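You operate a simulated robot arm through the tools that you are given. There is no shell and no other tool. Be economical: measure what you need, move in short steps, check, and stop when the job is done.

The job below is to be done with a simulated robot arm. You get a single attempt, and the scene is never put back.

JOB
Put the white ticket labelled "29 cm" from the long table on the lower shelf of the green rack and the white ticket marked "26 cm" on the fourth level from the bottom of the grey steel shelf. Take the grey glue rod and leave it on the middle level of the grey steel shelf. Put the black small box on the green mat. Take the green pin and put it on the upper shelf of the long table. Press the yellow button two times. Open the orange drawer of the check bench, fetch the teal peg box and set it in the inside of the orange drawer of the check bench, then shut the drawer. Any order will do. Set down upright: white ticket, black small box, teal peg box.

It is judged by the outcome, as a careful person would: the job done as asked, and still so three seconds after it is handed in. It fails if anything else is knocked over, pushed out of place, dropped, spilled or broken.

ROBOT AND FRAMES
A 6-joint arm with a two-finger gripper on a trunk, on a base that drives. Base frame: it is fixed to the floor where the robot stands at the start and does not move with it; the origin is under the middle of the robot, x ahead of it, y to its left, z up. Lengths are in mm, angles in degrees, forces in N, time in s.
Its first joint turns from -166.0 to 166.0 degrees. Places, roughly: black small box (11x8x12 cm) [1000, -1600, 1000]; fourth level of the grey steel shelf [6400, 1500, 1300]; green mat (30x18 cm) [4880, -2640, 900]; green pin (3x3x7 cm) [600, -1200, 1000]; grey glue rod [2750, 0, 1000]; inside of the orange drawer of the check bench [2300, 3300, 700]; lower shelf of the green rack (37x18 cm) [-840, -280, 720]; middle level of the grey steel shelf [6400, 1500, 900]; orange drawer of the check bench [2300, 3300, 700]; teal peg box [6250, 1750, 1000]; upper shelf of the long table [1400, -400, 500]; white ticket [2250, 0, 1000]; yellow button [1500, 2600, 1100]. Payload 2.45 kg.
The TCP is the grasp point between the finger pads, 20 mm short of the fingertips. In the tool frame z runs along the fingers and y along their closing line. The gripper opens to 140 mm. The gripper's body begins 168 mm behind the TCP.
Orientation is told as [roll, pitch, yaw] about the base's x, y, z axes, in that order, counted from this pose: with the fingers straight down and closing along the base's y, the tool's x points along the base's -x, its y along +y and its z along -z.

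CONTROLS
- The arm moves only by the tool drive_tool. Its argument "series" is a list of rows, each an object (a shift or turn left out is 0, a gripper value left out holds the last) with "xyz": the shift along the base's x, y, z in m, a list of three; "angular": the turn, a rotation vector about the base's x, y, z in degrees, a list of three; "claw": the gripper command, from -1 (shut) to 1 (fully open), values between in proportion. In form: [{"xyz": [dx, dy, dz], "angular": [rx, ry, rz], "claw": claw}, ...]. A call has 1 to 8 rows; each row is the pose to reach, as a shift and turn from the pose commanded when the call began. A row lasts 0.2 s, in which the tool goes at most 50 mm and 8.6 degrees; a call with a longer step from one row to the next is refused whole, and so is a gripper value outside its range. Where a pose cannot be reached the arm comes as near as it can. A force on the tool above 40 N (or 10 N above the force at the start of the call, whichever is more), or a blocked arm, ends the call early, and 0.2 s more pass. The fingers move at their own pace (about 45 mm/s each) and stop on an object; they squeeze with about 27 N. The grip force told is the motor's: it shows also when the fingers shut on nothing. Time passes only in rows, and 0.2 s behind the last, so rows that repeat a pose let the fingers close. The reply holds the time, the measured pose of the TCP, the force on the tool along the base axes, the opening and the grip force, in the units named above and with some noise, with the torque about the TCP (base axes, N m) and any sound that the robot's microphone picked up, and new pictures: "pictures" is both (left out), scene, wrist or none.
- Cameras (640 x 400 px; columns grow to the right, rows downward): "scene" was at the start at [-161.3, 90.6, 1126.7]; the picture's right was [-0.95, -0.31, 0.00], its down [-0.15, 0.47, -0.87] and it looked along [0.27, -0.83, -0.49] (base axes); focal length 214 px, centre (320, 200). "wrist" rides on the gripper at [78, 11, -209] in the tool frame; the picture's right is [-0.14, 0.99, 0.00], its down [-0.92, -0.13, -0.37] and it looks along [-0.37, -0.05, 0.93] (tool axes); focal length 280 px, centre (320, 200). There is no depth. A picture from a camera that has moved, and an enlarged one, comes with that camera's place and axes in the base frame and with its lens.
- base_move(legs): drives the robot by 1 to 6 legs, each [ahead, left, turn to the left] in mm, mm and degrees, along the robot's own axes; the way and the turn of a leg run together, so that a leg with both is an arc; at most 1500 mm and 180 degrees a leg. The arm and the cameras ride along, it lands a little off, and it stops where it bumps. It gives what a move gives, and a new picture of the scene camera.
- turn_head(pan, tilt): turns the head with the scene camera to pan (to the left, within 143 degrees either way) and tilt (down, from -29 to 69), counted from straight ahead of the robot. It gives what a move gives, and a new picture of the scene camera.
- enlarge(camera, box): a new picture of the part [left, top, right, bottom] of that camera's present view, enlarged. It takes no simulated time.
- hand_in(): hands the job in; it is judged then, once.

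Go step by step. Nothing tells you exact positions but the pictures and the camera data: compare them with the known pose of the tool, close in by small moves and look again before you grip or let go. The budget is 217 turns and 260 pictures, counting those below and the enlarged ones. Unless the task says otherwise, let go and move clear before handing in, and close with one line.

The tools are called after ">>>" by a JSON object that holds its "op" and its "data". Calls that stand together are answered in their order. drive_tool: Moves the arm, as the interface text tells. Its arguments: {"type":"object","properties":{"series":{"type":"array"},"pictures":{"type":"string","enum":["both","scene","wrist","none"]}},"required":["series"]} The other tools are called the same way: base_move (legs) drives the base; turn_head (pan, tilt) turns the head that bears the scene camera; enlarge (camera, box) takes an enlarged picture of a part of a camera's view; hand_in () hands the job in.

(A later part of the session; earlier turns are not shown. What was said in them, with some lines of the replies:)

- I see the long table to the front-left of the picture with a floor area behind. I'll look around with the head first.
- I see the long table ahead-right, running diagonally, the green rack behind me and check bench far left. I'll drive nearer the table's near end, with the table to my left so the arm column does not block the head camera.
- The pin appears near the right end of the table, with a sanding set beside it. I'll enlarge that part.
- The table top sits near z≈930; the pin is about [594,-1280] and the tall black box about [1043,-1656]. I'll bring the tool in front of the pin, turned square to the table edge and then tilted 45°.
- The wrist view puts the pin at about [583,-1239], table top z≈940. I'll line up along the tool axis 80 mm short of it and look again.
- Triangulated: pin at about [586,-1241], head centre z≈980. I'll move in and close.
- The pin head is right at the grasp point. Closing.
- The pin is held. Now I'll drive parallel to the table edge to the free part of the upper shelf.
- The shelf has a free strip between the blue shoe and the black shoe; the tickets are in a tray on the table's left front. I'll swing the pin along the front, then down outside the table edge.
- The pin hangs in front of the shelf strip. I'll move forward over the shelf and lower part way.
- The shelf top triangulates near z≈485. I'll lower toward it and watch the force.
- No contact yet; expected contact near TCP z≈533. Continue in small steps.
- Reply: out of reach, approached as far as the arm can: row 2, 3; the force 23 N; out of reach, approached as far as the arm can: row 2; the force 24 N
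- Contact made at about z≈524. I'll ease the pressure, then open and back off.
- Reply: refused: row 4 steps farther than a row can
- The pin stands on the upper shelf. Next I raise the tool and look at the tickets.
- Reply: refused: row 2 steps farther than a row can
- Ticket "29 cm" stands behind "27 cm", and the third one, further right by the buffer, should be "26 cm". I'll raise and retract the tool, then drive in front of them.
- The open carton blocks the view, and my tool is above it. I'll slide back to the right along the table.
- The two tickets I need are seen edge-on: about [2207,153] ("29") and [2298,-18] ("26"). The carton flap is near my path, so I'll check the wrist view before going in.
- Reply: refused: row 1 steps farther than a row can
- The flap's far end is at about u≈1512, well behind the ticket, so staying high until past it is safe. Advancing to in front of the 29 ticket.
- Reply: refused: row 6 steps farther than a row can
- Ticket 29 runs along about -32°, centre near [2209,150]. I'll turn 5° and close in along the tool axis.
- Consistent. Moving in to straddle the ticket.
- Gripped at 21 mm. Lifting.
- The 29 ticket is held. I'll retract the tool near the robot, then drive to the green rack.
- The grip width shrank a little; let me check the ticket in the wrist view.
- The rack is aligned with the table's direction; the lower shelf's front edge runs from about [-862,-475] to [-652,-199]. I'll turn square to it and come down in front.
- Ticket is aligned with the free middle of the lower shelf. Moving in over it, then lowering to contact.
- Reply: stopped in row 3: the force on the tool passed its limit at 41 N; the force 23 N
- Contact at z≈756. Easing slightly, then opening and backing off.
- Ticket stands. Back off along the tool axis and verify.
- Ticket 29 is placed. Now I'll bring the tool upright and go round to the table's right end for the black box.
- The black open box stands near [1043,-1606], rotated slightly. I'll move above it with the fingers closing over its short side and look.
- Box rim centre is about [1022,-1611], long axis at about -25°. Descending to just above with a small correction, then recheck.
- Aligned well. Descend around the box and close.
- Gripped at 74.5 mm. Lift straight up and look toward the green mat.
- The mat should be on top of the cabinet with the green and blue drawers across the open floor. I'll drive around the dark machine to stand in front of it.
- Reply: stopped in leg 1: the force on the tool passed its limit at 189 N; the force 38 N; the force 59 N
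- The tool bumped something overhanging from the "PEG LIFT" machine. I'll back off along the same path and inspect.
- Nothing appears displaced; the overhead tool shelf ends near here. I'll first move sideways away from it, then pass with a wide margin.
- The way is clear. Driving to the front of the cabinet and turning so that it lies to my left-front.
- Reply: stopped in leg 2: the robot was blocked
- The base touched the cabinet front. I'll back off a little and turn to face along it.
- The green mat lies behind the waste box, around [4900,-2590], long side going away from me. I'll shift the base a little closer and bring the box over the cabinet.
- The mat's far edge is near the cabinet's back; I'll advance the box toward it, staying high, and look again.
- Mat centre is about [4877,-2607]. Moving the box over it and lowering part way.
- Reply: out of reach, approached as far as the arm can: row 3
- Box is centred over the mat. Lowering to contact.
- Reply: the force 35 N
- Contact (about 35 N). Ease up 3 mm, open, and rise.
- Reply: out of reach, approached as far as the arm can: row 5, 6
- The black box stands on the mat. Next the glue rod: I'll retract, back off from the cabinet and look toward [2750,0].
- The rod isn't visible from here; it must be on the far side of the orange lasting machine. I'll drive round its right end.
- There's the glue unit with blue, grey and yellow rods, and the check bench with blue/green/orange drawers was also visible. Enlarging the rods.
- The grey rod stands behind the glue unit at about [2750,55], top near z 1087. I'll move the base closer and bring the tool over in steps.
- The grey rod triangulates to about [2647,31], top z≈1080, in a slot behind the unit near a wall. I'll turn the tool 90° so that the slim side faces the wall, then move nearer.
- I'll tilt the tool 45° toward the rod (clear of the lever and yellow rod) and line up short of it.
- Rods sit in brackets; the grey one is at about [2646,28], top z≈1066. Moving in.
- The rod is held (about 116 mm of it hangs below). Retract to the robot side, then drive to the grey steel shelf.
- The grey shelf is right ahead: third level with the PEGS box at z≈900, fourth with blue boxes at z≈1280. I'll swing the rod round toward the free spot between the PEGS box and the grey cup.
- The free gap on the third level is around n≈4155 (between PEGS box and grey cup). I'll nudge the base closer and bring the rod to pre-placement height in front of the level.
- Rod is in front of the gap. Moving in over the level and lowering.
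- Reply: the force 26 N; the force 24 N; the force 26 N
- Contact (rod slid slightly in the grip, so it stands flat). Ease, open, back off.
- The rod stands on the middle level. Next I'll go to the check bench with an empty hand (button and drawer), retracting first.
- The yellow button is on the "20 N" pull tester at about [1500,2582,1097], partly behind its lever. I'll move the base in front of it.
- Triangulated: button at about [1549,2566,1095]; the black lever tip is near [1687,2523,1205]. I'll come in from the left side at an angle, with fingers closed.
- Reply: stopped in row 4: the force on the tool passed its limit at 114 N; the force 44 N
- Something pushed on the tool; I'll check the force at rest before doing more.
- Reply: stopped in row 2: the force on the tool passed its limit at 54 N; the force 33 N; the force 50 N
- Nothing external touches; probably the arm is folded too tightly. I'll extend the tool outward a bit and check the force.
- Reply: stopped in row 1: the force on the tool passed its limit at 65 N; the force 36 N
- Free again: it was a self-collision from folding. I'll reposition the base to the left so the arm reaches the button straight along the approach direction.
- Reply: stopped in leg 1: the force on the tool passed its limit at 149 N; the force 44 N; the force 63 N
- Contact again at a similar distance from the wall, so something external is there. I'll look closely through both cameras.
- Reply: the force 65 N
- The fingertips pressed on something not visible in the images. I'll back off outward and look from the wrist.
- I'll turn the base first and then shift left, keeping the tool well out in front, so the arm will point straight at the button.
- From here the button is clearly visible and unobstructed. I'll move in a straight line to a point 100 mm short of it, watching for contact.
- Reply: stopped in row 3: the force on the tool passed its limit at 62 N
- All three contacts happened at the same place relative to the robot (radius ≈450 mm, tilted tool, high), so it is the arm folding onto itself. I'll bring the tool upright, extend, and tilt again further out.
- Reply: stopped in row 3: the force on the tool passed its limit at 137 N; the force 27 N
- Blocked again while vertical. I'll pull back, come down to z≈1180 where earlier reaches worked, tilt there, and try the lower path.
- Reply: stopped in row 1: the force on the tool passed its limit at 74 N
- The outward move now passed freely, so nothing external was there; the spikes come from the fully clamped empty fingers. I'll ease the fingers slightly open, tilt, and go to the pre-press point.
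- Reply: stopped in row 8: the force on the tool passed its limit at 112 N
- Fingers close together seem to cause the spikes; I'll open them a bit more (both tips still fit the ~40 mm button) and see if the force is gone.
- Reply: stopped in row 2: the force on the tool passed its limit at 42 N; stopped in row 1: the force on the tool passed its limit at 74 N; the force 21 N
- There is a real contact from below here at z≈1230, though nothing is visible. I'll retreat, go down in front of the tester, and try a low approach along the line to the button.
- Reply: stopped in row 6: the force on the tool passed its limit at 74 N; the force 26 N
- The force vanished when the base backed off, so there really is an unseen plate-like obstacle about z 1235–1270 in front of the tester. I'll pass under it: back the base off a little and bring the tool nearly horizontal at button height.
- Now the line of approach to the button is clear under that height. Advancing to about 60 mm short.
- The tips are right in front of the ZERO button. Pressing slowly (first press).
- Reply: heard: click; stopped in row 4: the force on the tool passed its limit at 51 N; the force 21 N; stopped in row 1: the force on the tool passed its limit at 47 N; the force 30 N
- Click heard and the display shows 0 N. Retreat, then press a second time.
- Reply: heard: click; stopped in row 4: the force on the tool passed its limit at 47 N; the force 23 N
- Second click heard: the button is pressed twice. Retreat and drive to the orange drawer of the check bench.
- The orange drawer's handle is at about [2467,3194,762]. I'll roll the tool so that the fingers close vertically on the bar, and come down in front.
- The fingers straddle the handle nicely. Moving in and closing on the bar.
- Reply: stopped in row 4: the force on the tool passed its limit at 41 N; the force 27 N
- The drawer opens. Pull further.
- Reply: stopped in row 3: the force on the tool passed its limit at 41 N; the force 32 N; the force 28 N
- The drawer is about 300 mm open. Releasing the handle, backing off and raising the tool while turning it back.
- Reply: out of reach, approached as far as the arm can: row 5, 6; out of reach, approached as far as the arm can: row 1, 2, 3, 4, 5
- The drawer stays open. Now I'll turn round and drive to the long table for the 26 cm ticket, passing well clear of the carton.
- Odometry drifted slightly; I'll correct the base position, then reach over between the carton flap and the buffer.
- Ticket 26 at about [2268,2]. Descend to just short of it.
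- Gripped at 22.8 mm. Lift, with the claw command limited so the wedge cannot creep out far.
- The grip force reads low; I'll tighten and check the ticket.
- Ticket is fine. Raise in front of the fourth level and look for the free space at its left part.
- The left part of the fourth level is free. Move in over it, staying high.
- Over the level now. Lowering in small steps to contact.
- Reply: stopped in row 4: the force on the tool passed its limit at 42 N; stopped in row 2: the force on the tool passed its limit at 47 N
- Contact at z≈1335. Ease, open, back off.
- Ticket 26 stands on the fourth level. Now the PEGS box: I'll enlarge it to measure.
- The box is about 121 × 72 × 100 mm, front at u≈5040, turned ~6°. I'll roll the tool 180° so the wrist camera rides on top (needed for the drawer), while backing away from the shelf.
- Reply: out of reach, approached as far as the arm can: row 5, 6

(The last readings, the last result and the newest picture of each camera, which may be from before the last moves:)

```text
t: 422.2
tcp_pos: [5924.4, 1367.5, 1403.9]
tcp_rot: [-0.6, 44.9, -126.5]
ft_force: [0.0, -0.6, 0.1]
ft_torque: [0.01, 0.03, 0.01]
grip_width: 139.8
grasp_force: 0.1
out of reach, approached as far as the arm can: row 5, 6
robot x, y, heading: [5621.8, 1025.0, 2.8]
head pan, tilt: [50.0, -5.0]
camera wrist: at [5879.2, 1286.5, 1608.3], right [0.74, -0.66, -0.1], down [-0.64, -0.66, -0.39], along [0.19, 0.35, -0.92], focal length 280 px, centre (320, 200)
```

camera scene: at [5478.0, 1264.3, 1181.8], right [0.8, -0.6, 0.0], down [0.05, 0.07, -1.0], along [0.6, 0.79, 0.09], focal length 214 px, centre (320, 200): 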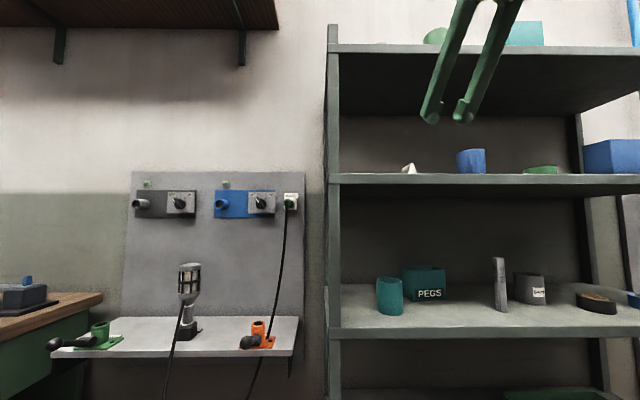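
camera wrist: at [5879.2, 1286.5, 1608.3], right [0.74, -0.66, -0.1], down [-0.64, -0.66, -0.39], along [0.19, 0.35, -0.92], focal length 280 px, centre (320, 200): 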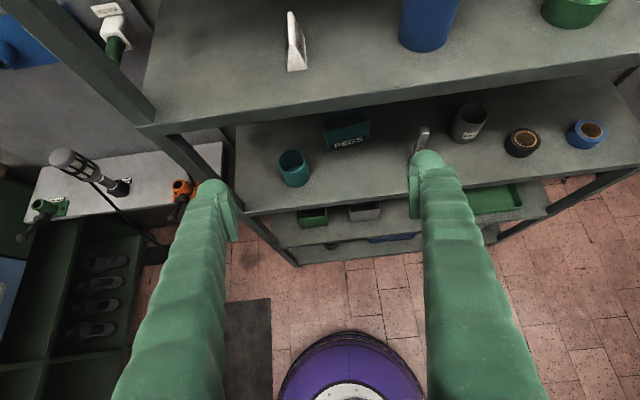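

Camera is now on top. Move down to the staging point in front of the third level.

>>> {"op": "drive_tool", "data": {"series": [{"xyz": [0.01, 0.004, -0.046], "angular": [0.8, -0.5, 1.2]}, {"xyz": [0.025, 0.01, -0.09], "angular": [1.6, -1, 2.4]}, {"xyz": [0.045, 0.018, -0.13], "angular": [2.5, -1.5, 3.6]}, {"xyz": [0.07, 0.028, -0.165], "angular": [3.4, -2, 4.8]}, {"xyz": [0.1, 0.04, -0.195], "angular": [4.3, -2.5, 6]}, {"xyz": [0.13, 0.052, -0.22], "angular": [4.3, -2.5, 6]}, {"xyz": [0.16, 0.064, -0.235], "angular": [4.3, -2.5, 6]}, {"xyz": [0.181, 0.073, -0.244], "angular": [4.3, -2.5, 6]}], "pictures": "both"}}

```text
t: 424.0
tcp_pos: [6103.4, 1440.7, 1160.2]
tcp_rot: [-0.5, 49.8, -121.1]
ft_force: [-0.5, -0.1, 0.9]
ft_torque: [0.0, -0.01, -0.01]
grip_width: 140.1
grasp_force: 0.0
robot x, y, heading: [5622.6, 1023.3, 2.9]
head pan, tilt: [50.0, -5.0]
camera scene: at [5477.6, 1263.9, 1181.8], right [0.8, -0.6, 0.0], down [0.05, 0.07, -1.0], along [0.6, 0.79, 0.09], focal length 214 px, centre (320, 200)
camera wrist: at [6058.0, 1341.3, 1355.4], right [0.81, -0.58, -0.11], down [-0.56, -0.69, -0.46], along [0.19, 0.44, -0.88], focal length 280 px, centre (320, 200)
```

scene: 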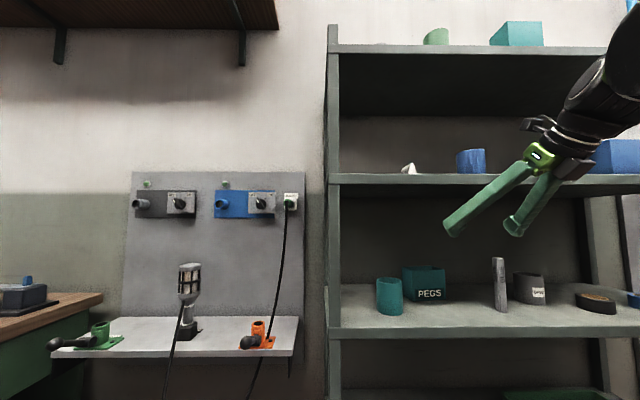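
wrist: 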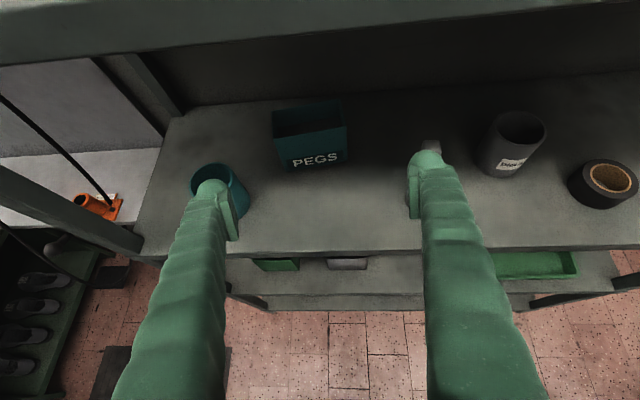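

Lower first so the camera passes under the next board, then go forward to just before the box.

>>> {"op": "drive_tool", "data": {"series": [{"xyz": [0.0, 0.011, -0.04]}, {"xyz": [0.001, 0.022, -0.08]}, {"xyz": [0.001, 0.033, -0.12]}, {"xyz": [0.002, 0.044, -0.16]}, {"xyz": [0.02, 0.076, -0.16], "angular": [0, 0, 1]}, {"xyz": [0.039, 0.108, -0.16], "angular": [0, 0, 1.5]}, {"xyz": [0.057, 0.139, -0.16], "angular": [0, 0, 1.5]}, {"xyz": [0.057, 0.139, -0.16], "angular": [0, 0, 1.5]}], "pictures": "both"}}

```text
t: 425.8
tcp_pos: [6162.8, 1578.8, 1002.0]
tcp_rot: [-0.6, 49.8, -119.7]
ft_force: [-0.5, 0.0, 0.2]
ft_torque: [0.06, 0.02, -0.01]
grip_width: 140.0
grasp_force: 0.0
robot x, y, heading: [5619.6, 1025.1, 2.9]
head pan, tilt: [50.0, -5.0]
camera scene: at [5477.8, 1263.9, 1181.8], right [0.8, -0.6, 0.0], down [0.05, 0.07, -1.0], along [0.6, 0.79, 0.09], focal length 214 px, centre (320, 200)
camera wrist: at [6119.1, 1477.8, 1196.5], right [0.82, -0.56, -0.11], down [-0.54, -0.7, -0.46], along [0.18, 0.44, -0.88], focal length 280 px, centre (320, 200)
```

scene: 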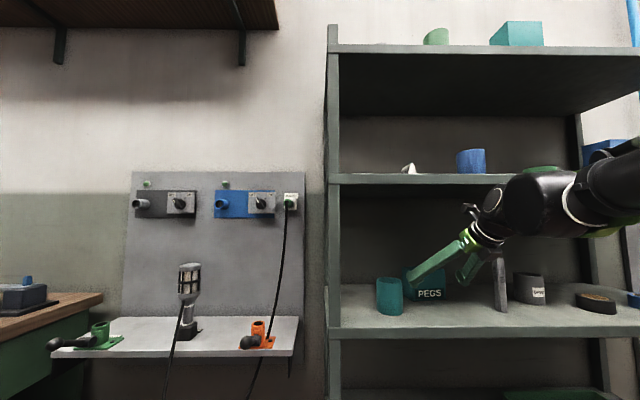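
wrist: 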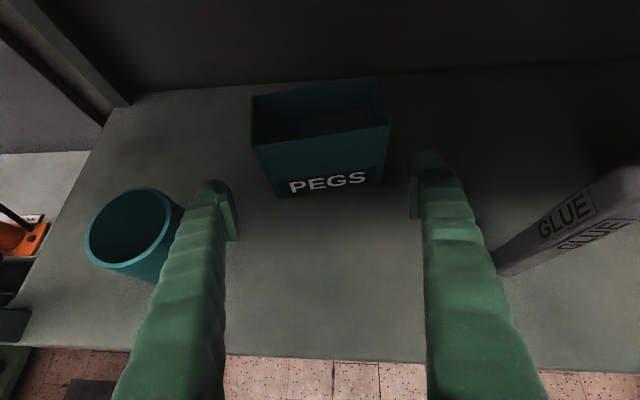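

Aligned within a few millimetres. Moving in around the box and closing.

>>> {"op": "drive_tool", "data": {"series": [{"xyz": [0.015, 0.025, -0.015]}, {"xyz": [0.031, 0.049, -0.03]}, {"xyz": [0.046, 0.073, -0.044]}, {"xyz": [0.046, 0.073, -0.044]}], "pictures": "wrist"}}

```text
t: 426.8
tcp_pos: [6205.5, 1652.6, 955.9]
tcp_rot: [-0.5, 49.7, -119.6]
ft_force: [0.2, -0.2, -0.9]
ft_torque: [0.02, 0.0, 0.01]
grip_width: 140.1
grasp_force: 0.0
robot x, y, heading: [5622.9, 1025.9, 2.6]
head pan, tilt: [50.0, -5.0]
camera wrist: at [6163.0, 1552.3, 1151.6], right [0.82, -0.56, -0.11], down [-0.54, -0.7, -0.46], along [0.18, 0.44, -0.88], focal length 280 px, centre (320, 200)
```

wrist: 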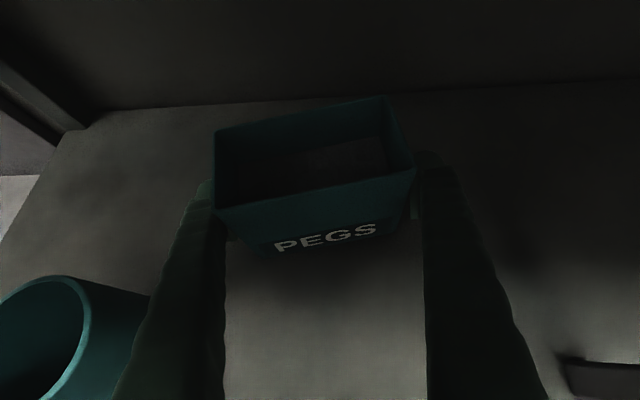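

>>> {"op": "drive_tool", "data": {"series": [{"claw": -1}, {"claw": -1}, {"claw": -1}], "pictures": "none"}}

>>> {"op": "drive_tool", "data": {"series": [{"xyz": [0, 0, 0.015]}, {"xyz": [0, 0, 0.035]}, {"xyz": [0, 0, 0.035]}], "pictures": "both"}}

```text
t: 427.6
tcp_pos: [6206.3, 1652.8, 956.6]
tcp_rot: [-0.6, 49.8, -119.6]
ft_force: [-0.8, -0.2, 0.1]
ft_torque: [-0.1, -0.14, 0.04]
grip_width: 137.0
grasp_force: 26.8
robot x, y, heading: [5623.0, 1026.1, 2.8]
head pan, tilt: [50.0, -5.0]
```

```text
t: 428.4
tcp_pos: [6206.3, 1653.5, 990.3]
tcp_rot: [-0.5, 49.9, -119.7]
ft_force: [0.6, -0.3, -2.1]
ft_torque: [0.03, 0.0, -0.02]
grip_width: 136.8
grasp_force: 27.2
robot x, y, heading: [5623.2, 1023.7, 2.6]
head pan, tilt: [50.0, -5.0]
camera scene: at [5477.9, 1264.1, 1181.8], right [0.8, -0.6, 0.0], down [0.05, 0.07, -1.0], along [0.6, 0.79, 0.09], focal length 214 px, centre (320, 200)
camera wrist: at [6164.1, 1552.9, 1185.9], right [0.82, -0.56, -0.11], down [-0.54, -0.7, -0.46], along [0.18, 0.44, -0.88], focal length 280 px, centre (320, 200)
```

scene: 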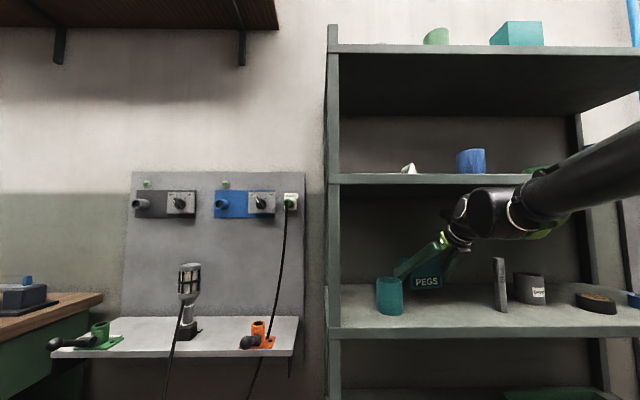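
wrist: 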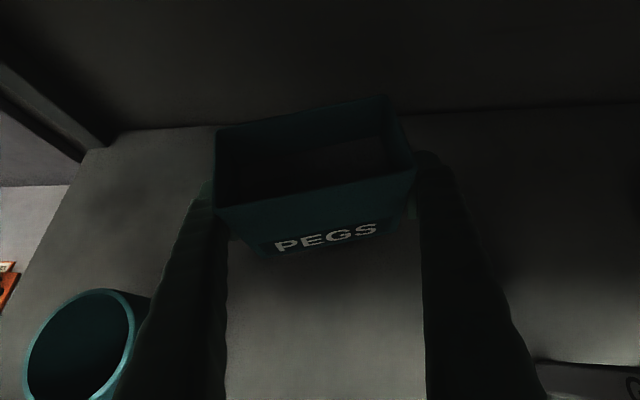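

Held at 137 mm (the box is wider than measured, grip is firm). Withdraw straight back out of the shelf.

>>> {"op": "drive_tool", "data": {"series": [{"xyz": [-0.02, -0.035, 0.0]}, {"xyz": [-0.04, -0.07, 0.0]}, {"xyz": [-0.06, -0.105, 0.0]}, {"xyz": [-0.08, -0.14, 0.0]}, {"xyz": [-0.1, -0.175, 0.0]}, {"xyz": [-0.12, -0.21, 0.0]}, {"xyz": [-0.143, -0.248, 0.0]}, {"xyz": [-0.166, -0.286, 0.0]}], "pictures": "none"}}

>>> {"op": "drive_tool", "data": {"series": [{"xyz": [-0.01, -0.01, 0.04]}, {"xyz": [-0.02, -0.02, 0.085]}, {"xyz": [-0.03, -0.03, 0.13]}, {"xyz": [-0.04, -0.04, 0.17]}, {"xyz": [-0.05, -0.05, 0.2]}], "pictures": "scene"}}

```text
t: 430.2
tcp_pos: [6039.7, 1368.4, 991.6]
tcp_rot: [-0.5, 49.7, -119.6]
ft_force: [0.0, 0.5, -1.6]
ft_torque: [-0.05, 0.03, -0.01]
grip_width: 136.6
grasp_force: 27.2
robot x, y, heading: [5618.7, 1026.1, 2.7]
head pan, tilt: [50.0, -5.0]
```

```text
t: 431.4
tcp_pos: [5989.3, 1316.6, 1190.3]
tcp_rot: [-0.6, 49.8, -119.7]
ft_force: [-0.2, -0.4, -2.9]
ft_torque: [-0.01, 0.02, 0.01]
grip_width: 136.6
grasp_force: 26.7
robot x, y, heading: [5622.1, 1029.4, 2.7]
head pan, tilt: [50.0, -5.0]
camera scene: at [5477.7, 1263.9, 1181.8], right [0.8, -0.6, 0.0], down [0.05, 0.07, -1.0], along [0.6, 0.79, 0.09], focal length 214 px, centre (320, 200)
```

scene: 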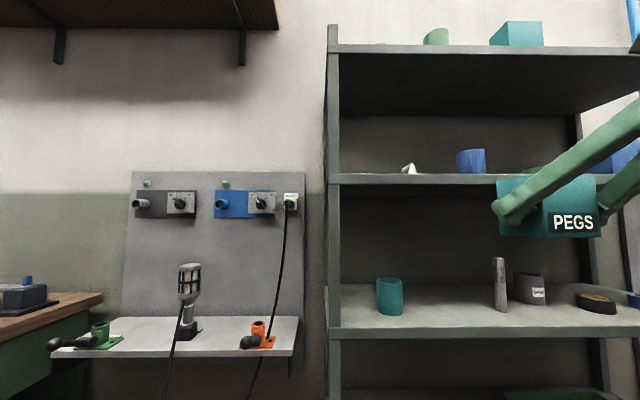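

Box retrieved. Drive back to the check bench.

>>> {"op": "base_move", "data": {"legs": [[-770, -515, 0], [-770, -515, 0], [-1143, 893, 0], [113, 958, 0], [113, 958, 0], [0, 0, 91]]}}

>>> {"op": "turn_head", "data": {"pan": 50, "tilt": 30}}

```text
t: 460.7
tcp_pos: [2809.5, 3101.3, 1189.4]
tcp_rot: [-0.6, 49.9, -29.0]
ft_force: [-0.2, 0.1, -2.3]
ft_torque: [0.02, 0.03, 0.0]
grip_width: 135.4
grasp_force: 27.1
robot x, y, heading: [3105.9, 2733.8, 93.4]
head pan, tilt: [50.0, -5.0]
camera scene: at [2870.5, 2590.3, 1181.8], right [0.59, 0.8, 0.0], down [-0.07, 0.05, -1.0], along [-0.8, 0.59, 0.09], focal length 214 px, centre (320, 200)
```

scene: 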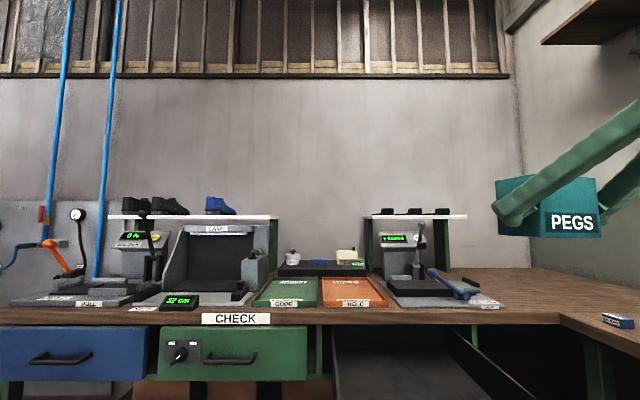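

```text
t: 461.7
tcp_pos: [2809.0, 3101.7, 1189.6]
tcp_rot: [-0.6, 49.8, -29.0]
ft_force: [1.3, 0.0, -3.2]
ft_torque: [-0.02, 0.01, 0.02]
grip_width: 135.5
grasp_force: 27.0
robot x, y, heading: [3102.3, 2736.5, 93.6]
head pan, tilt: [50.0, 30.0]
camera scene: at [2868.1, 2592.1, 1125.8], right [0.59, 0.8, 0.0], down [0.4, -0.3, -0.87], along [-0.7, 0.52, -0.5], focal length 214 px, centre (320, 200)
```

scene: 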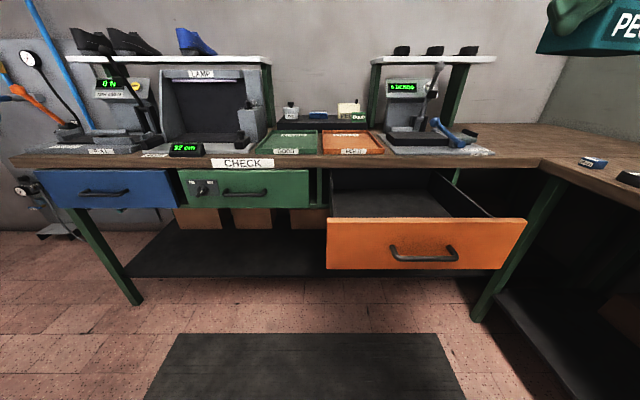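

The drawer spans u≈3810–4268, front at n≈325, top z≈838. I'll bring the box over the inside, near the bench edge side, and lower.

>>> {"op": "drive_tool", "data": {"series": [{"xyz": [-0.033, 0.005, -0.019], "angular": [0, 0, -1]}, {"xyz": [-0.066, 0.01, -0.037], "angular": [0, 0, -2]}, {"xyz": [-0.1, 0.015, -0.056], "angular": [0, 0, -3]}, {"xyz": [-0.133, 0.02, -0.075], "angular": [0, 0, -4]}, {"xyz": [-0.166, 0.025, -0.093], "angular": [0, 0, -5]}, {"xyz": [-0.2, 0.03, -0.112], "angular": [0, 0, -6]}, {"xyz": [-0.233, 0.035, -0.131], "angular": [0, 0, -7]}, {"xyz": [-0.265, 0.04, -0.149], "angular": [0, 0, -8]}], "pictures": "both"}}

```text
t: 463.5
tcp_pos: [2566.1, 3169.7, 1039.7]
tcp_rot: [-1.6, 49.9, -35.5]
ft_force: [0.4, -0.2, -1.8]
ft_torque: [0.05, 0.0, -0.02]
grip_width: 135.4
grasp_force: 27.2
out of reach, approached as far as the arm can: row 6, 7, 8
robot x, y, heading: [3101.0, 2738.1, 93.4]
head pan, tilt: [50.0, 30.0]
camera scene: at [2868.2, 2592.0, 1125.7], right [0.59, 0.8, 0.0], down [0.4, -0.3, -0.87], along [-0.7, 0.52, -0.5], focal length 214 px, centre (320, 200)
camera wrist: at [2665.0, 3120.6, 1234.4], right [0.63, 0.77, -0.12], down [0.65, -0.6, -0.47], along [-0.43, 0.21, -0.88], focal length 280 px, centre (320, 200)
```

scene: 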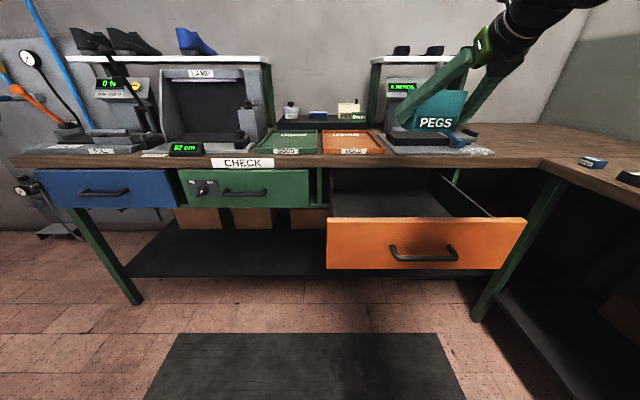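
wrist: 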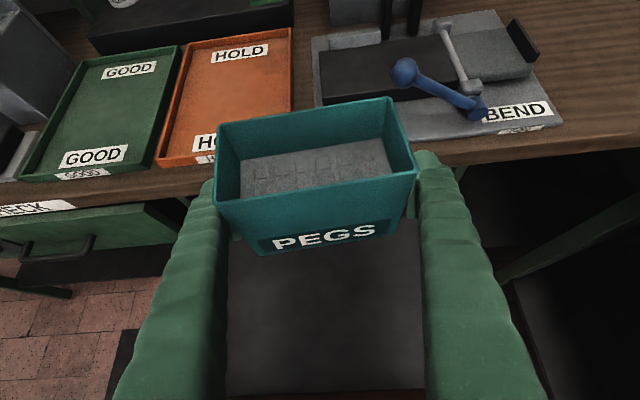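

>>> {"op": "drive_tool", "data": {"series": [{"xyz": [0, 0, -0.035]}, {"xyz": [0, 0, -0.07]}, {"xyz": [0, 0, -0.105]}, {"xyz": [0, 0, -0.14]}, {"xyz": [0, 0, -0.17]}], "pictures": "both"}}

```text
t: 464.7
tcp_pos: [2578.8, 3183.9, 869.2]
tcp_rot: [-1.0, 49.9, -36.4]
ft_force: [-0.2, 0.1, -3.0]
ft_torque: [0.02, 0.03, -0.02]
grip_width: 135.5
grasp_force: 27.0
out of reach, approached as far as the arm can: row 1, 2, 3, 4, 5
robot x, y, heading: [3103.4, 2738.0, 93.5]
head pan, tilt: [50.0, 30.0]
camera scene: at [2868.0, 2592.1, 1125.7], right [0.59, 0.8, 0.0], down [0.4, -0.3, -0.87], along [-0.7, 0.52, -0.5], focal length 214 px, centre (320, 200)
camera wrist: at [2675.1, 3130.1, 1064.5], right [0.65, 0.75, -0.12], down [0.63, -0.62, -0.46], along [-0.42, 0.23, -0.88], focal length 280 px, centre (320, 200)
```

scene: 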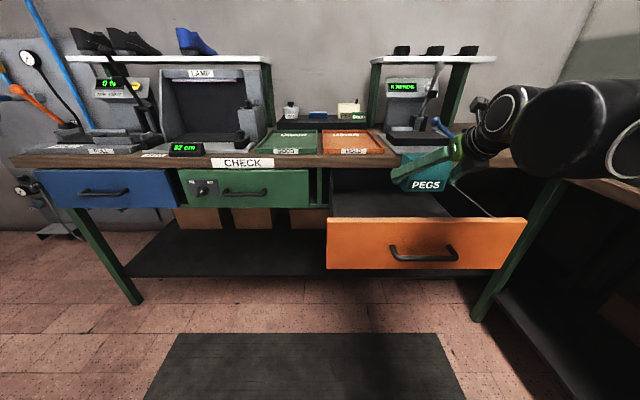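
wrist: 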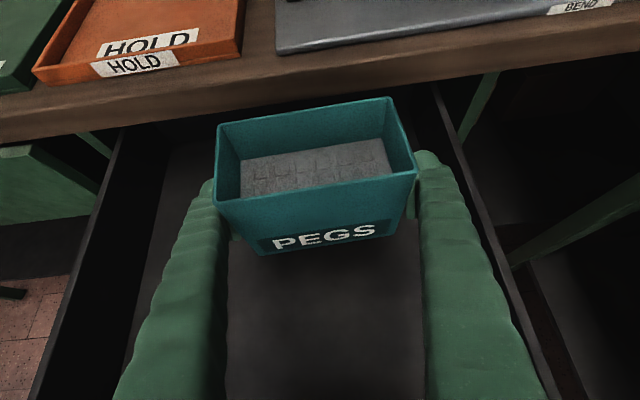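

The box is going in beside the walls with room. Continue lowering.

>>> {"op": "drive_tool", "data": {"series": [{"xyz": [0, 0, -0.02]}, {"xyz": [0, 0, -0.04]}, {"xyz": [0, 0, -0.06]}, {"xyz": [0, 0, -0.08]}, {"xyz": [0, 0, -0.08]}], "pictures": "both"}}

```text
t: 465.9
tcp_pos: [2581.0, 3187.0, 789.3]
tcp_rot: [-0.9, 49.8, -36.6]
ft_force: [1.0, -0.3, -3.3]
ft_torque: [0.01, -0.01, -0.02]
grip_width: 135.3
grasp_force: 27.1
out of reach, approached as far as the arm can: row 1, 2, 3, 4, 5
robot x, y, heading: [3103.1, 2734.1, 93.3]
head pan, tilt: [50.0, 30.0]
camera scene: at [2868.0, 2592.2, 1125.7], right [0.59, 0.8, 0.0], down [0.4, -0.3, -0.87], along [-0.7, 0.52, -0.5], focal length 214 px, centre (320, 200)
camera wrist: at [2675.8, 3133.6, 985.5], right [0.65, 0.75, -0.11], down [0.63, -0.62, -0.46], along [-0.42, 0.23, -0.88], focal length 280 px, centre (320, 200)
```

scene: 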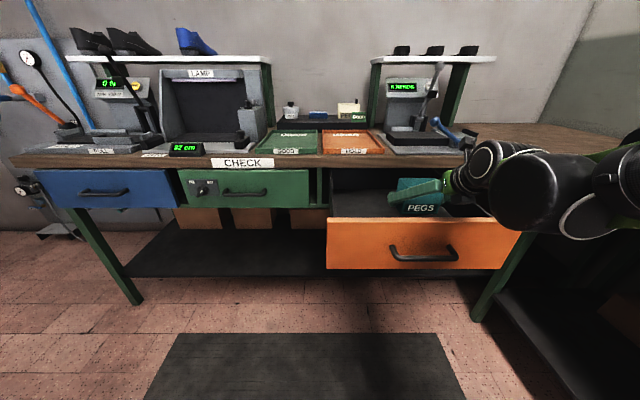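
wrist: 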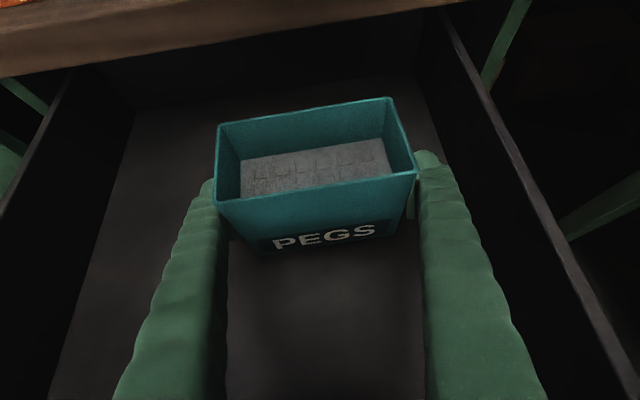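

Good. Lower in small steps to the drawer floor.

>>> {"op": "drive_tool", "data": {"series": [{"xyz": [0, 0, -0.008]}, {"xyz": [0, 0, -0.016]}, {"xyz": [0, 0, -0.024]}, {"xyz": [0, 0, -0.024]}], "pictures": "none"}}

>>> {"op": "drive_tool", "data": {"series": [{"xyz": [0, 0, -0.004]}, {"xyz": [0, 0, -0.008]}, {"xyz": [0, 0, -0.012]}, {"xyz": [0, 0, -0.012]}], "pictures": "none"}}

```text
t: 466.9
tcp_pos: [2581.1, 3189.2, 766.4]
tcp_rot: [-0.8, 49.8, -36.5]
ft_force: [0.7, 0.1, -2.0]
ft_torque: [0.01, -0.03, 0.0]
grip_width: 135.7
grasp_force: 27.0
robot x, y, heading: [3103.1, 2738.8, 93.3]
head pan, tilt: [50.0, 30.0]
```

```text
t: 467.9
tcp_pos: [2580.8, 3188.5, 755.0]
tcp_rot: [-0.7, 49.7, -36.7]
ft_force: [0.3, -0.9, -2.9]
ft_torque: [-0.02, -0.03, 0.0]
grip_width: 135.2
grasp_force: 27.1
robot x, y, heading: [3107.5, 2737.2, 93.5]
head pan, tilt: [50.0, 30.0]
```

>>> {"op": "drive_tool", "data": {"series": [{"xyz": [0, 0, -0.003]}, {"xyz": [0, 0, -0.006]}, {"xyz": [0, 0, -0.009]}, {"xyz": [0, 0, -0.009]}], "pictures": "none"}}

>>> {"op": "drive_tool", "data": {"series": [{"xyz": [0, 0, -0.003]}, {"xyz": [0, 0, -0.006]}, {"xyz": [0, 0, -0.009]}, {"xyz": [0, 0, -0.009]}], "pictures": "wrist"}}

```text
t: 468.4
tcp_pos: [2579.5, 3190.0, 753.8]
tcp_rot: [-0.7, 50.0, -36.5]
ft_force: [-1.5, 1.4, 28.0]
ft_torque: [-2.81, -4.66, 0.15]
grip_width: 135.4
grasp_force: 27.3
robot x, y, heading: [3103.0, 2740.0, 93.5]
head pan, tilt: [50.0, 30.0]
stopped in row 2: the force on the tool passed its limit at 56 N (the readings are from after the stop); the commanded pose is now the measured one
```

```text
t: 468.6
tcp_pos: [2578.9, 3189.5, 752.9]
tcp_rot: [-0.6, 50.0, -36.4]
ft_force: [-0.5, 1.0, 25.7]
ft_torque: [-2.59, -4.25, 0.12]
grip_width: 135.5
grasp_force: 27.2
robot x, y, heading: [3102.8, 2738.8, 93.5]
head pan, tilt: [50.0, 30.0]
stopped in row 1: the force on the tool passed its limit at 52 N (the readings are from after the stop); the commanded pose is now the measured one
camera wrist: at [2674.6, 3135.4, 948.4], right [0.65, 0.75, -0.11], down [0.63, -0.62, -0.47], along [-0.42, 0.23, -0.88], focal length 280 px, centre (320, 200)
```

wrist: 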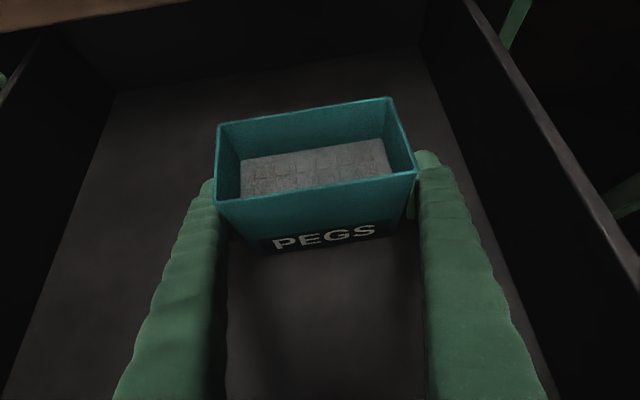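

The torque shows the gripper body resting on the drawer's front edge. I'll raise slightly, shift the box 40 mm deeper, and lower again.

>>> {"op": "drive_tool", "data": {"series": [{"xyz": [0, 0, 0.01]}, {"xyz": [-0.01, 0.008, 0.012]}, {"xyz": [-0.022, 0.016, 0.012]}, {"xyz": [-0.034, 0.025, 0.012]}, {"xyz": [-0.034, 0.025, 0.006]}, {"xyz": [-0.034, 0.025, 0.0]}, {"xyz": [-0.034, 0.025, -0.004]}, {"xyz": [-0.034, 0.025, -0.004]}], "pictures": "wrist"}}

```text
t: 470.4
tcp_pos: [2544.4, 3214.4, 749.3]
tcp_rot: [-0.8, 50.1, -36.5]
ft_force: [-4.5, -1.8, 19.1]
ft_torque: [0.79, -0.8, 0.1]
grip_width: 135.5
grasp_force: 27.2
robot x, y, heading: [3104.2, 2736.4, 93.4]
head pan, tilt: [50.0, 30.0]
camera wrist: at [2640.8, 3161.2, 943.9], right [0.65, 0.75, -0.11], down [0.63, -0.62, -0.47], along [-0.42, 0.23, -0.88], focal length 280 px, centre (320, 200)
```

wrist: 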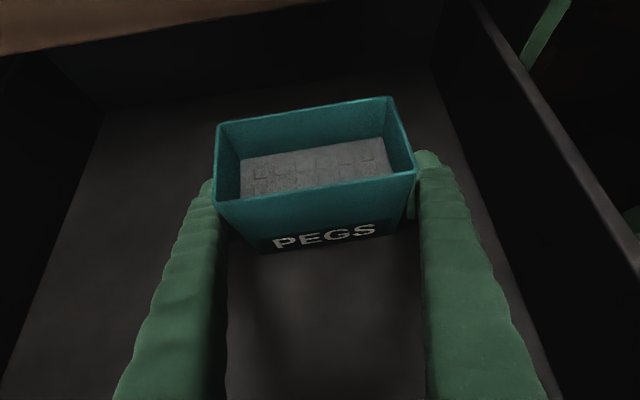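

Box is on the floor of the drawer. Open and withdraw along the tool axis.

>>> {"op": "drive_tool", "data": {"series": [{"xyz": [0, 0, 0.001], "claw": 1}, {"xyz": [0, 0, 0.001], "claw": 1}, {"xyz": [0, 0, 0.001], "claw": 1}], "pictures": "none"}}

>>> {"op": "drive_tool", "data": {"series": [{"xyz": [0.009, -0.007, 0.01]}, {"xyz": [0.018, -0.014, 0.02]}, {"xyz": [0.031, -0.023, 0.034]}, {"xyz": [0.043, -0.032, 0.047]}], "pictures": "wrist"}}

```text
t: 471.2
tcp_pos: [2545.2, 3215.6, 749.3]
tcp_rot: [-0.9, 50.1, -36.4]
ft_force: [-0.6, -1.0, 0.4]
ft_torque: [-0.02, 0.02, 0.0]
grip_width: 140.3
grasp_force: 0.1
robot x, y, heading: [3105.1, 2735.4, 93.3]
head pan, tilt: [50.0, 30.0]
```

```text
t: 472.2
tcp_pos: [2586.6, 3182.1, 797.3]
tcp_rot: [-0.7, 50.0, -36.5]
ft_force: [0.0, -0.5, 0.8]
ft_torque: [0.01, -0.02, 0.01]
grip_width: 140.0
grasp_force: 0.0
robot x, y, heading: [3103.3, 2736.7, 93.3]
head pan, tilt: [50.0, 30.0]
camera wrist: at [2683.7, 3128.8, 991.6], right [0.65, 0.75, -0.11], down [0.63, -0.62, -0.47], along [-0.42, 0.23, -0.88], focal length 280 px, centre (320, 200)
```

wrist: 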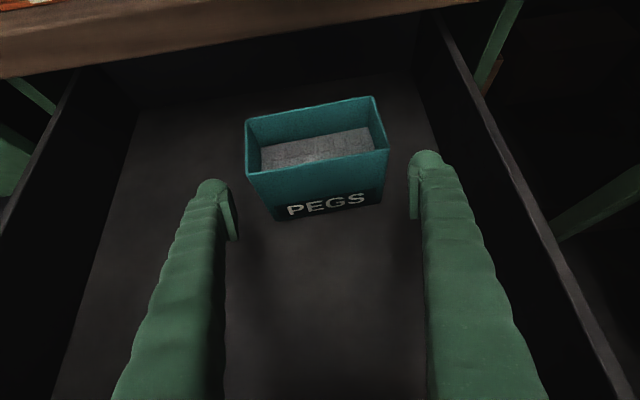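

The PEGS box stands upright in the drawer. Now lift out, back the base off a bit, and set up to push the drawer shut.

>>> {"op": "drive_tool", "data": {"series": [{"xyz": [0.02, -0.015, 0.03]}, {"xyz": [0.04, -0.03, 0.065]}, {"xyz": [0.06, -0.045, 0.1]}, {"xyz": [0.08, -0.06, 0.135]}, {"xyz": [0.1, -0.075, 0.165]}, {"xyz": [0.12, -0.09, 0.19]}], "pictures": "none"}}

>>> {"op": "base_move", "data": {"legs": [[-80, -95, 0]]}}

```text
t: 473.6
tcp_pos: [2707.6, 3091.7, 987.0]
tcp_rot: [-0.8, 50.0, -36.4]
ft_force: [-0.3, 0.6, -0.3]
ft_torque: [-0.01, 0.0, -0.01]
grip_width: 140.0
grasp_force: 0.0
robot x, y, heading: [3104.7, 2732.7, 93.4]
head pan, tilt: [50.0, 30.0]
```

```text
t: 474.9
tcp_pos: [2808.8, 3017.9, 987.9]
tcp_rot: [-0.6, 50.1, -36.4]
ft_force: [0.5, -0.3, -0.2]
ft_torque: [0.04, 0.0, 0.03]
grip_width: 140.2
grasp_force: 0.0
robot x, y, heading: [3201.2, 2666.7, 93.6]
head pan, tilt: [50.0, 30.0]
camera scene: at [2969.0, 2518.9, 1125.7], right [0.59, 0.81, 0.0], down [0.4, -0.3, -0.87], along [-0.7, 0.51, -0.5], focal length 214 px, centre (320, 200)
```

scene: 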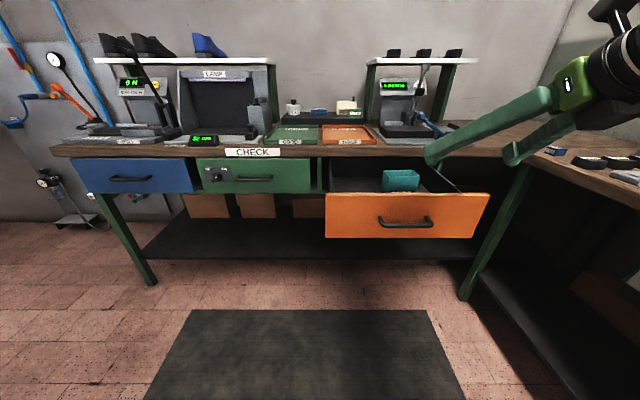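

Lower in front of the handle with nearly closed fingers, flatter tool.

>>> {"op": "drive_tool", "data": {"series": [{"xyz": [-0.007, -0.004, -0.029], "angular": [1.5, 2, 0], "claw": -0.8}, {"xyz": [-0.014, -0.007, -0.058], "angular": [3, 4, 0]}, {"xyz": [-0.021, -0.011, -0.087], "angular": [4.5, 6, 0]}, {"xyz": [-0.028, -0.015, -0.116], "angular": [6, 8, 0]}, {"xyz": [-0.035, -0.018, -0.145], "angular": [7.4, 10, 0]}, {"xyz": [-0.042, -0.022, -0.174], "angular": [8.9, 12.1, 0]}, {"xyz": [-0.049, -0.026, -0.203], "angular": [8.9, 12.1, 0]}, {"xyz": [-0.055, -0.029, -0.228], "angular": [8.9, 12.1, 0]}], "pictures": "both"}}

```text
t: 476.7
tcp_pos: [2767.3, 3010.8, 761.1]
tcp_rot: [-1.4, 65.1, -36.0]
ft_force: [-0.3, 0.8, -0.3]
ft_torque: [0.06, 0.01, -0.03]
grip_width: 13.9
grasp_force: 0.2
out of reach, approached as far as the arm can: row 4, 5, 6, 7, 8
robot x, y, heading: [3206.4, 2661.3, 93.5]
head pan, tilt: [50.0, 30.0]
camera scene: at [2969.0, 2518.9, 1125.7], right [0.59, 0.81, 0.0], down [0.4, -0.3, -0.87], along [-0.7, 0.51, -0.5], focal length 214 px, centre (320, 200)
camera wrist: at [2903.5, 2931.6, 919.8], right [0.61, 0.78, -0.13], down [0.52, -0.52, -0.68], along [-0.6, 0.35, -0.72], focal length 280 px, centre (320, 200)
```

scene: 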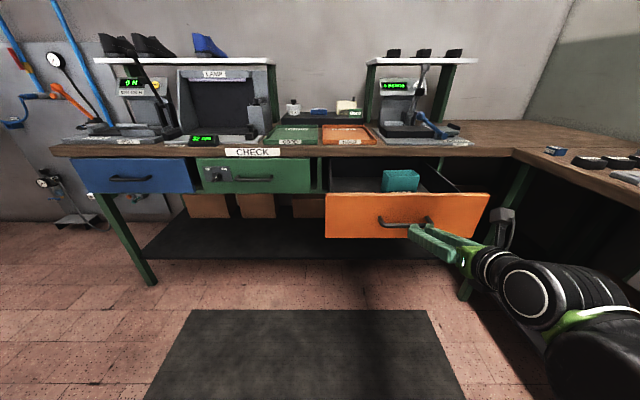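
wrist: 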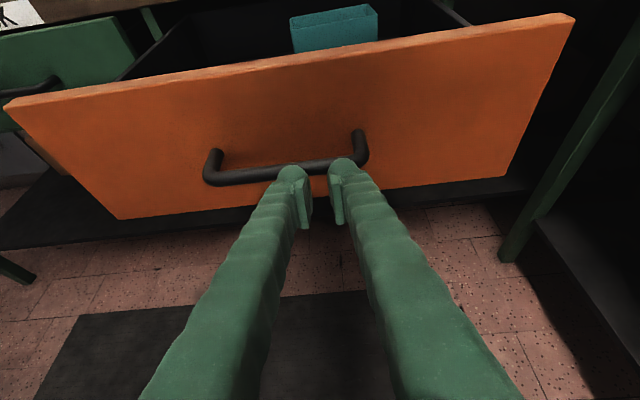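

Tips are at the handle bar. Push the drawer in slowly.

>>> {"op": "drive_tool", "data": {"series": [{"xyz": [-0.02, 0.015, 0]}, {"xyz": [-0.036, 0.027, 0]}, {"xyz": [-0.052, 0.039, 0]}, {"xyz": [-0.068, 0.051, 0]}, {"xyz": [-0.084, 0.063, 0]}, {"xyz": [-0.1, 0.075, 0]}, {"xyz": [-0.116, 0.087, 0]}, {"xyz": [-0.132, 0.099, 0]}], "pictures": "wrist"}}

```text
t: 478.5
tcp_pos: [2641.7, 3115.0, 757.8]
tcp_rot: [-1.0, 65.0, -36.0]
ft_force: [-0.2, -0.4, 0.2]
ft_torque: [-0.01, -0.01, -0.04]
grip_width: 13.8
grasp_force: 0.1
out of reach, approached as far as the arm can: row 1, 2, 3, 4, 5, 6, 7, 8
robot x, y, heading: [3199.2, 2667.0, 93.5]
head pan, tilt: [50.0, 30.0]
camera wrist: at [2776.1, 3035.3, 918.1], right [0.62, 0.78, -0.13], down [0.51, -0.52, -0.68], along [-0.6, 0.35, -0.72], focal length 280 px, centre (320, 200)
```

wrist: 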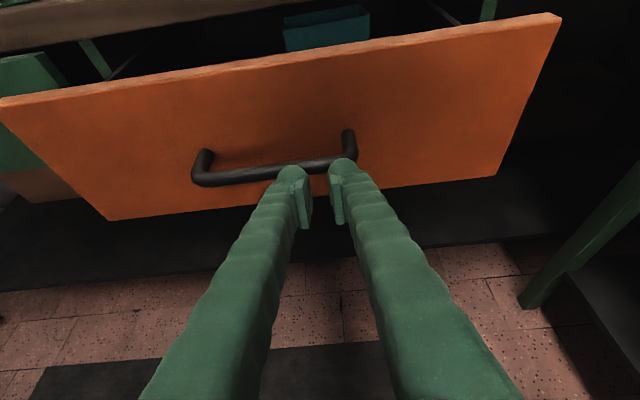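

The drawer moves. Continue.

>>> {"op": "drive_tool", "data": {"series": [{"xyz": [-0.018, 0.01, 0]}, {"xyz": [-0.034, 0.022, 0]}, {"xyz": [-0.05, 0.034, 0]}, {"xyz": [-0.066, 0.046, 0]}, {"xyz": [-0.082, 0.058, 0]}, {"xyz": [-0.098, 0.07, 0]}, {"xyz": [-0.114, 0.082, 0]}, {"xyz": [-0.13, 0.094, 0]}], "pictures": "both"}}

```text
t: 480.2
tcp_pos: [2530.3, 3203.1, 758.4]
tcp_rot: [-0.8, 64.8, -35.9]
ft_force: [13.9, -10.1, 8.8]
ft_torque: [0.34, 0.12, -0.26]
grip_width: 12.6
grasp_force: 0.2
out of reach, approached as far as the arm can: row 1, 2, 3, 4, 5, 6, 7, 8
robot x, y, heading: [3206.4, 2663.9, 93.7]
head pan, tilt: [50.0, 30.0]
stopped in row 8: the force on the tool passed its limit at 73 N (the readings are from after the stop); the commanded pose is now the measured one
camera scene: at [2969.8, 2518.3, 1125.8], right [0.59, 0.8, 0.0], down [0.4, -0.3, -0.87], along [-0.7, 0.51, -0.5], focal length 214 px, centre (320, 200)
camera wrist: at [2663.9, 3124.3, 918.5], right [0.62, 0.78, -0.13], down [0.52, -0.52, -0.68], along [-0.59, 0.35, -0.72], focal length 280 px, centre (320, 200)
```

scene: 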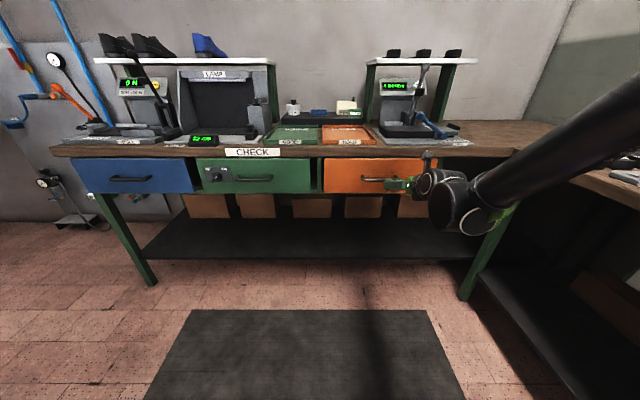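
wrist: 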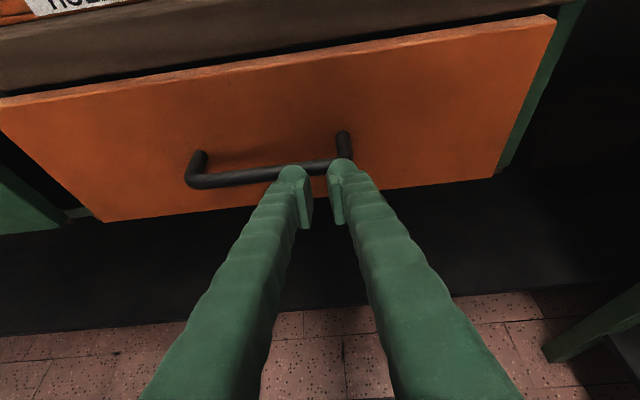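

It hit a stop; check whether it's flush, pushing once more gently.

>>> {"op": "drive_tool", "data": {"series": [{"xyz": [-0.004, 0.003, 0]}, {"xyz": [-0.008, 0.006, 0]}, {"xyz": [-0.012, 0.009, 0]}, {"xyz": [-0.016, 0.012, 0]}], "pictures": "none"}}

>>> {"op": "enlarge", "data": {"camera": "scene", "box": [180, 120, 480, 220]}}

```text
t: 480.6
tcp_pos: [2529.1, 3204.1, 758.4]
tcp_rot: [-0.8, 64.8, -35.9]
ft_force: [11.9, -10.2, 6.4]
ft_torque: [0.27, 0.07, -0.24]
grip_width: 12.8
grasp_force: 0.0
robot x, y, heading: [3206.7, 2661.5, 93.6]
head pan, tilt: [50.0, 30.0]
stopped in row 1: the force on the tool passed its limit at 50 N (the readings are from after the stop); the commanded pose is now the measured one
```

```text
2.13 times, centred on (330, 170) of scene
camera zoom: at [2970.1, 2518.1, 1125.8], right [0.59, 0.8, 0.0], down [0.4, -0.3, -0.87], along [-0.7, 0.51, -0.5], focal length 458 px, centre (299, 264)
```

zoom: 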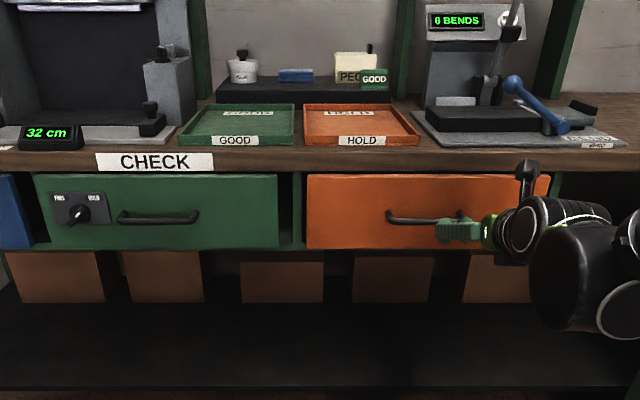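

The drawer looks flush with its neighbours. Back off and take a final look.

>>> {"op": "drive_tool", "data": {"series": [{"xyz": [0.016, -0.012, 0.005]}, {"xyz": [0.04, -0.03, 0.02]}, {"xyz": [0.065, -0.049, 0.04]}, {"xyz": [0.09, -0.068, 0.06]}, {"xyz": [0.11, -0.083, 0.09]}, {"xyz": [0.125, -0.094, 0.13]}], "pictures": "scene"}}

>>> {"op": "enlarge", "data": {"camera": "scene", "box": [180, 120, 480, 220]}}

```text
t: 481.9
tcp_pos: [2653.8, 3110.9, 886.7]
tcp_rot: [-0.8, 64.8, -36.0]
ft_force: [-0.6, 0.0, 0.3]
ft_torque: [-0.04, -0.03, 0.01]
grip_width: 13.8
grasp_force: 0.1
robot x, y, heading: [3205.8, 2663.5, 93.7]
head pan, tilt: [50.0, 30.0]
camera scene: at [2969.4, 2518.7, 1125.7], right [0.59, 0.8, 0.0], down [0.4, -0.3, -0.87], along [-0.7, 0.51, -0.5], focal length 214 px, centre (320, 200)
```

scene: 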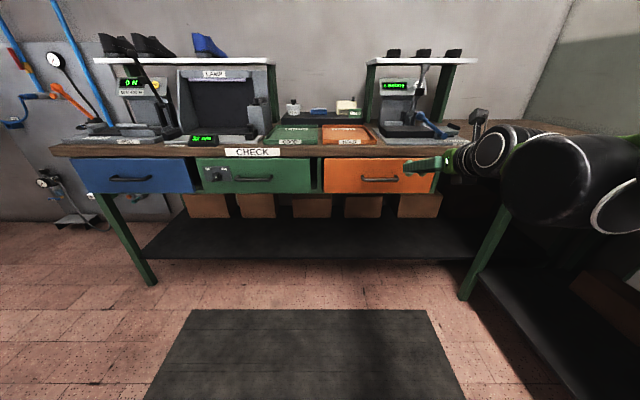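

```text
2.13 times, centred on (330, 170) of scene
camera zoom: at [2969.4, 2518.7, 1125.7], right [0.59, 0.8, 0.0], down [0.4, -0.3, -0.87], along [-0.7, 0.51, -0.5], focal length 458 px, centre (299, 264)
```

zoom: 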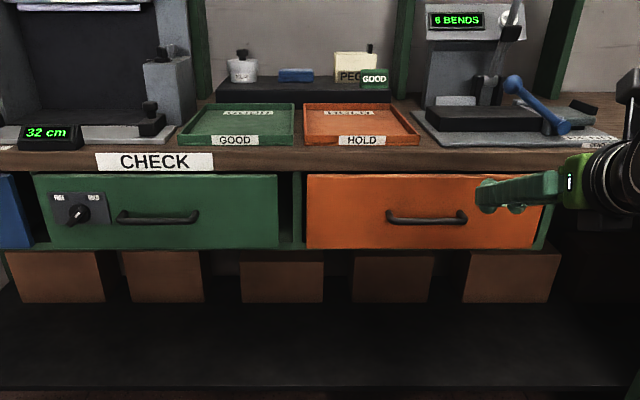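

The orange drawer is shut flush, the gripper is clear and every item is placed, so I'm handing in.

>>> {"op": "hand_in", "data": {}}

```text
The job is handed in.
```

The job is done and handed in: both tickets, the glue rod, the black box and the green pin are where you asked, and the yellow button was pressed twice. The teal peg box is in the shut orange drawer. While carrying the black box, the arm bumped the PEG LIFT's overhanging shelf, and there were brief contacts near the button; I saw nothing move in the pictures.
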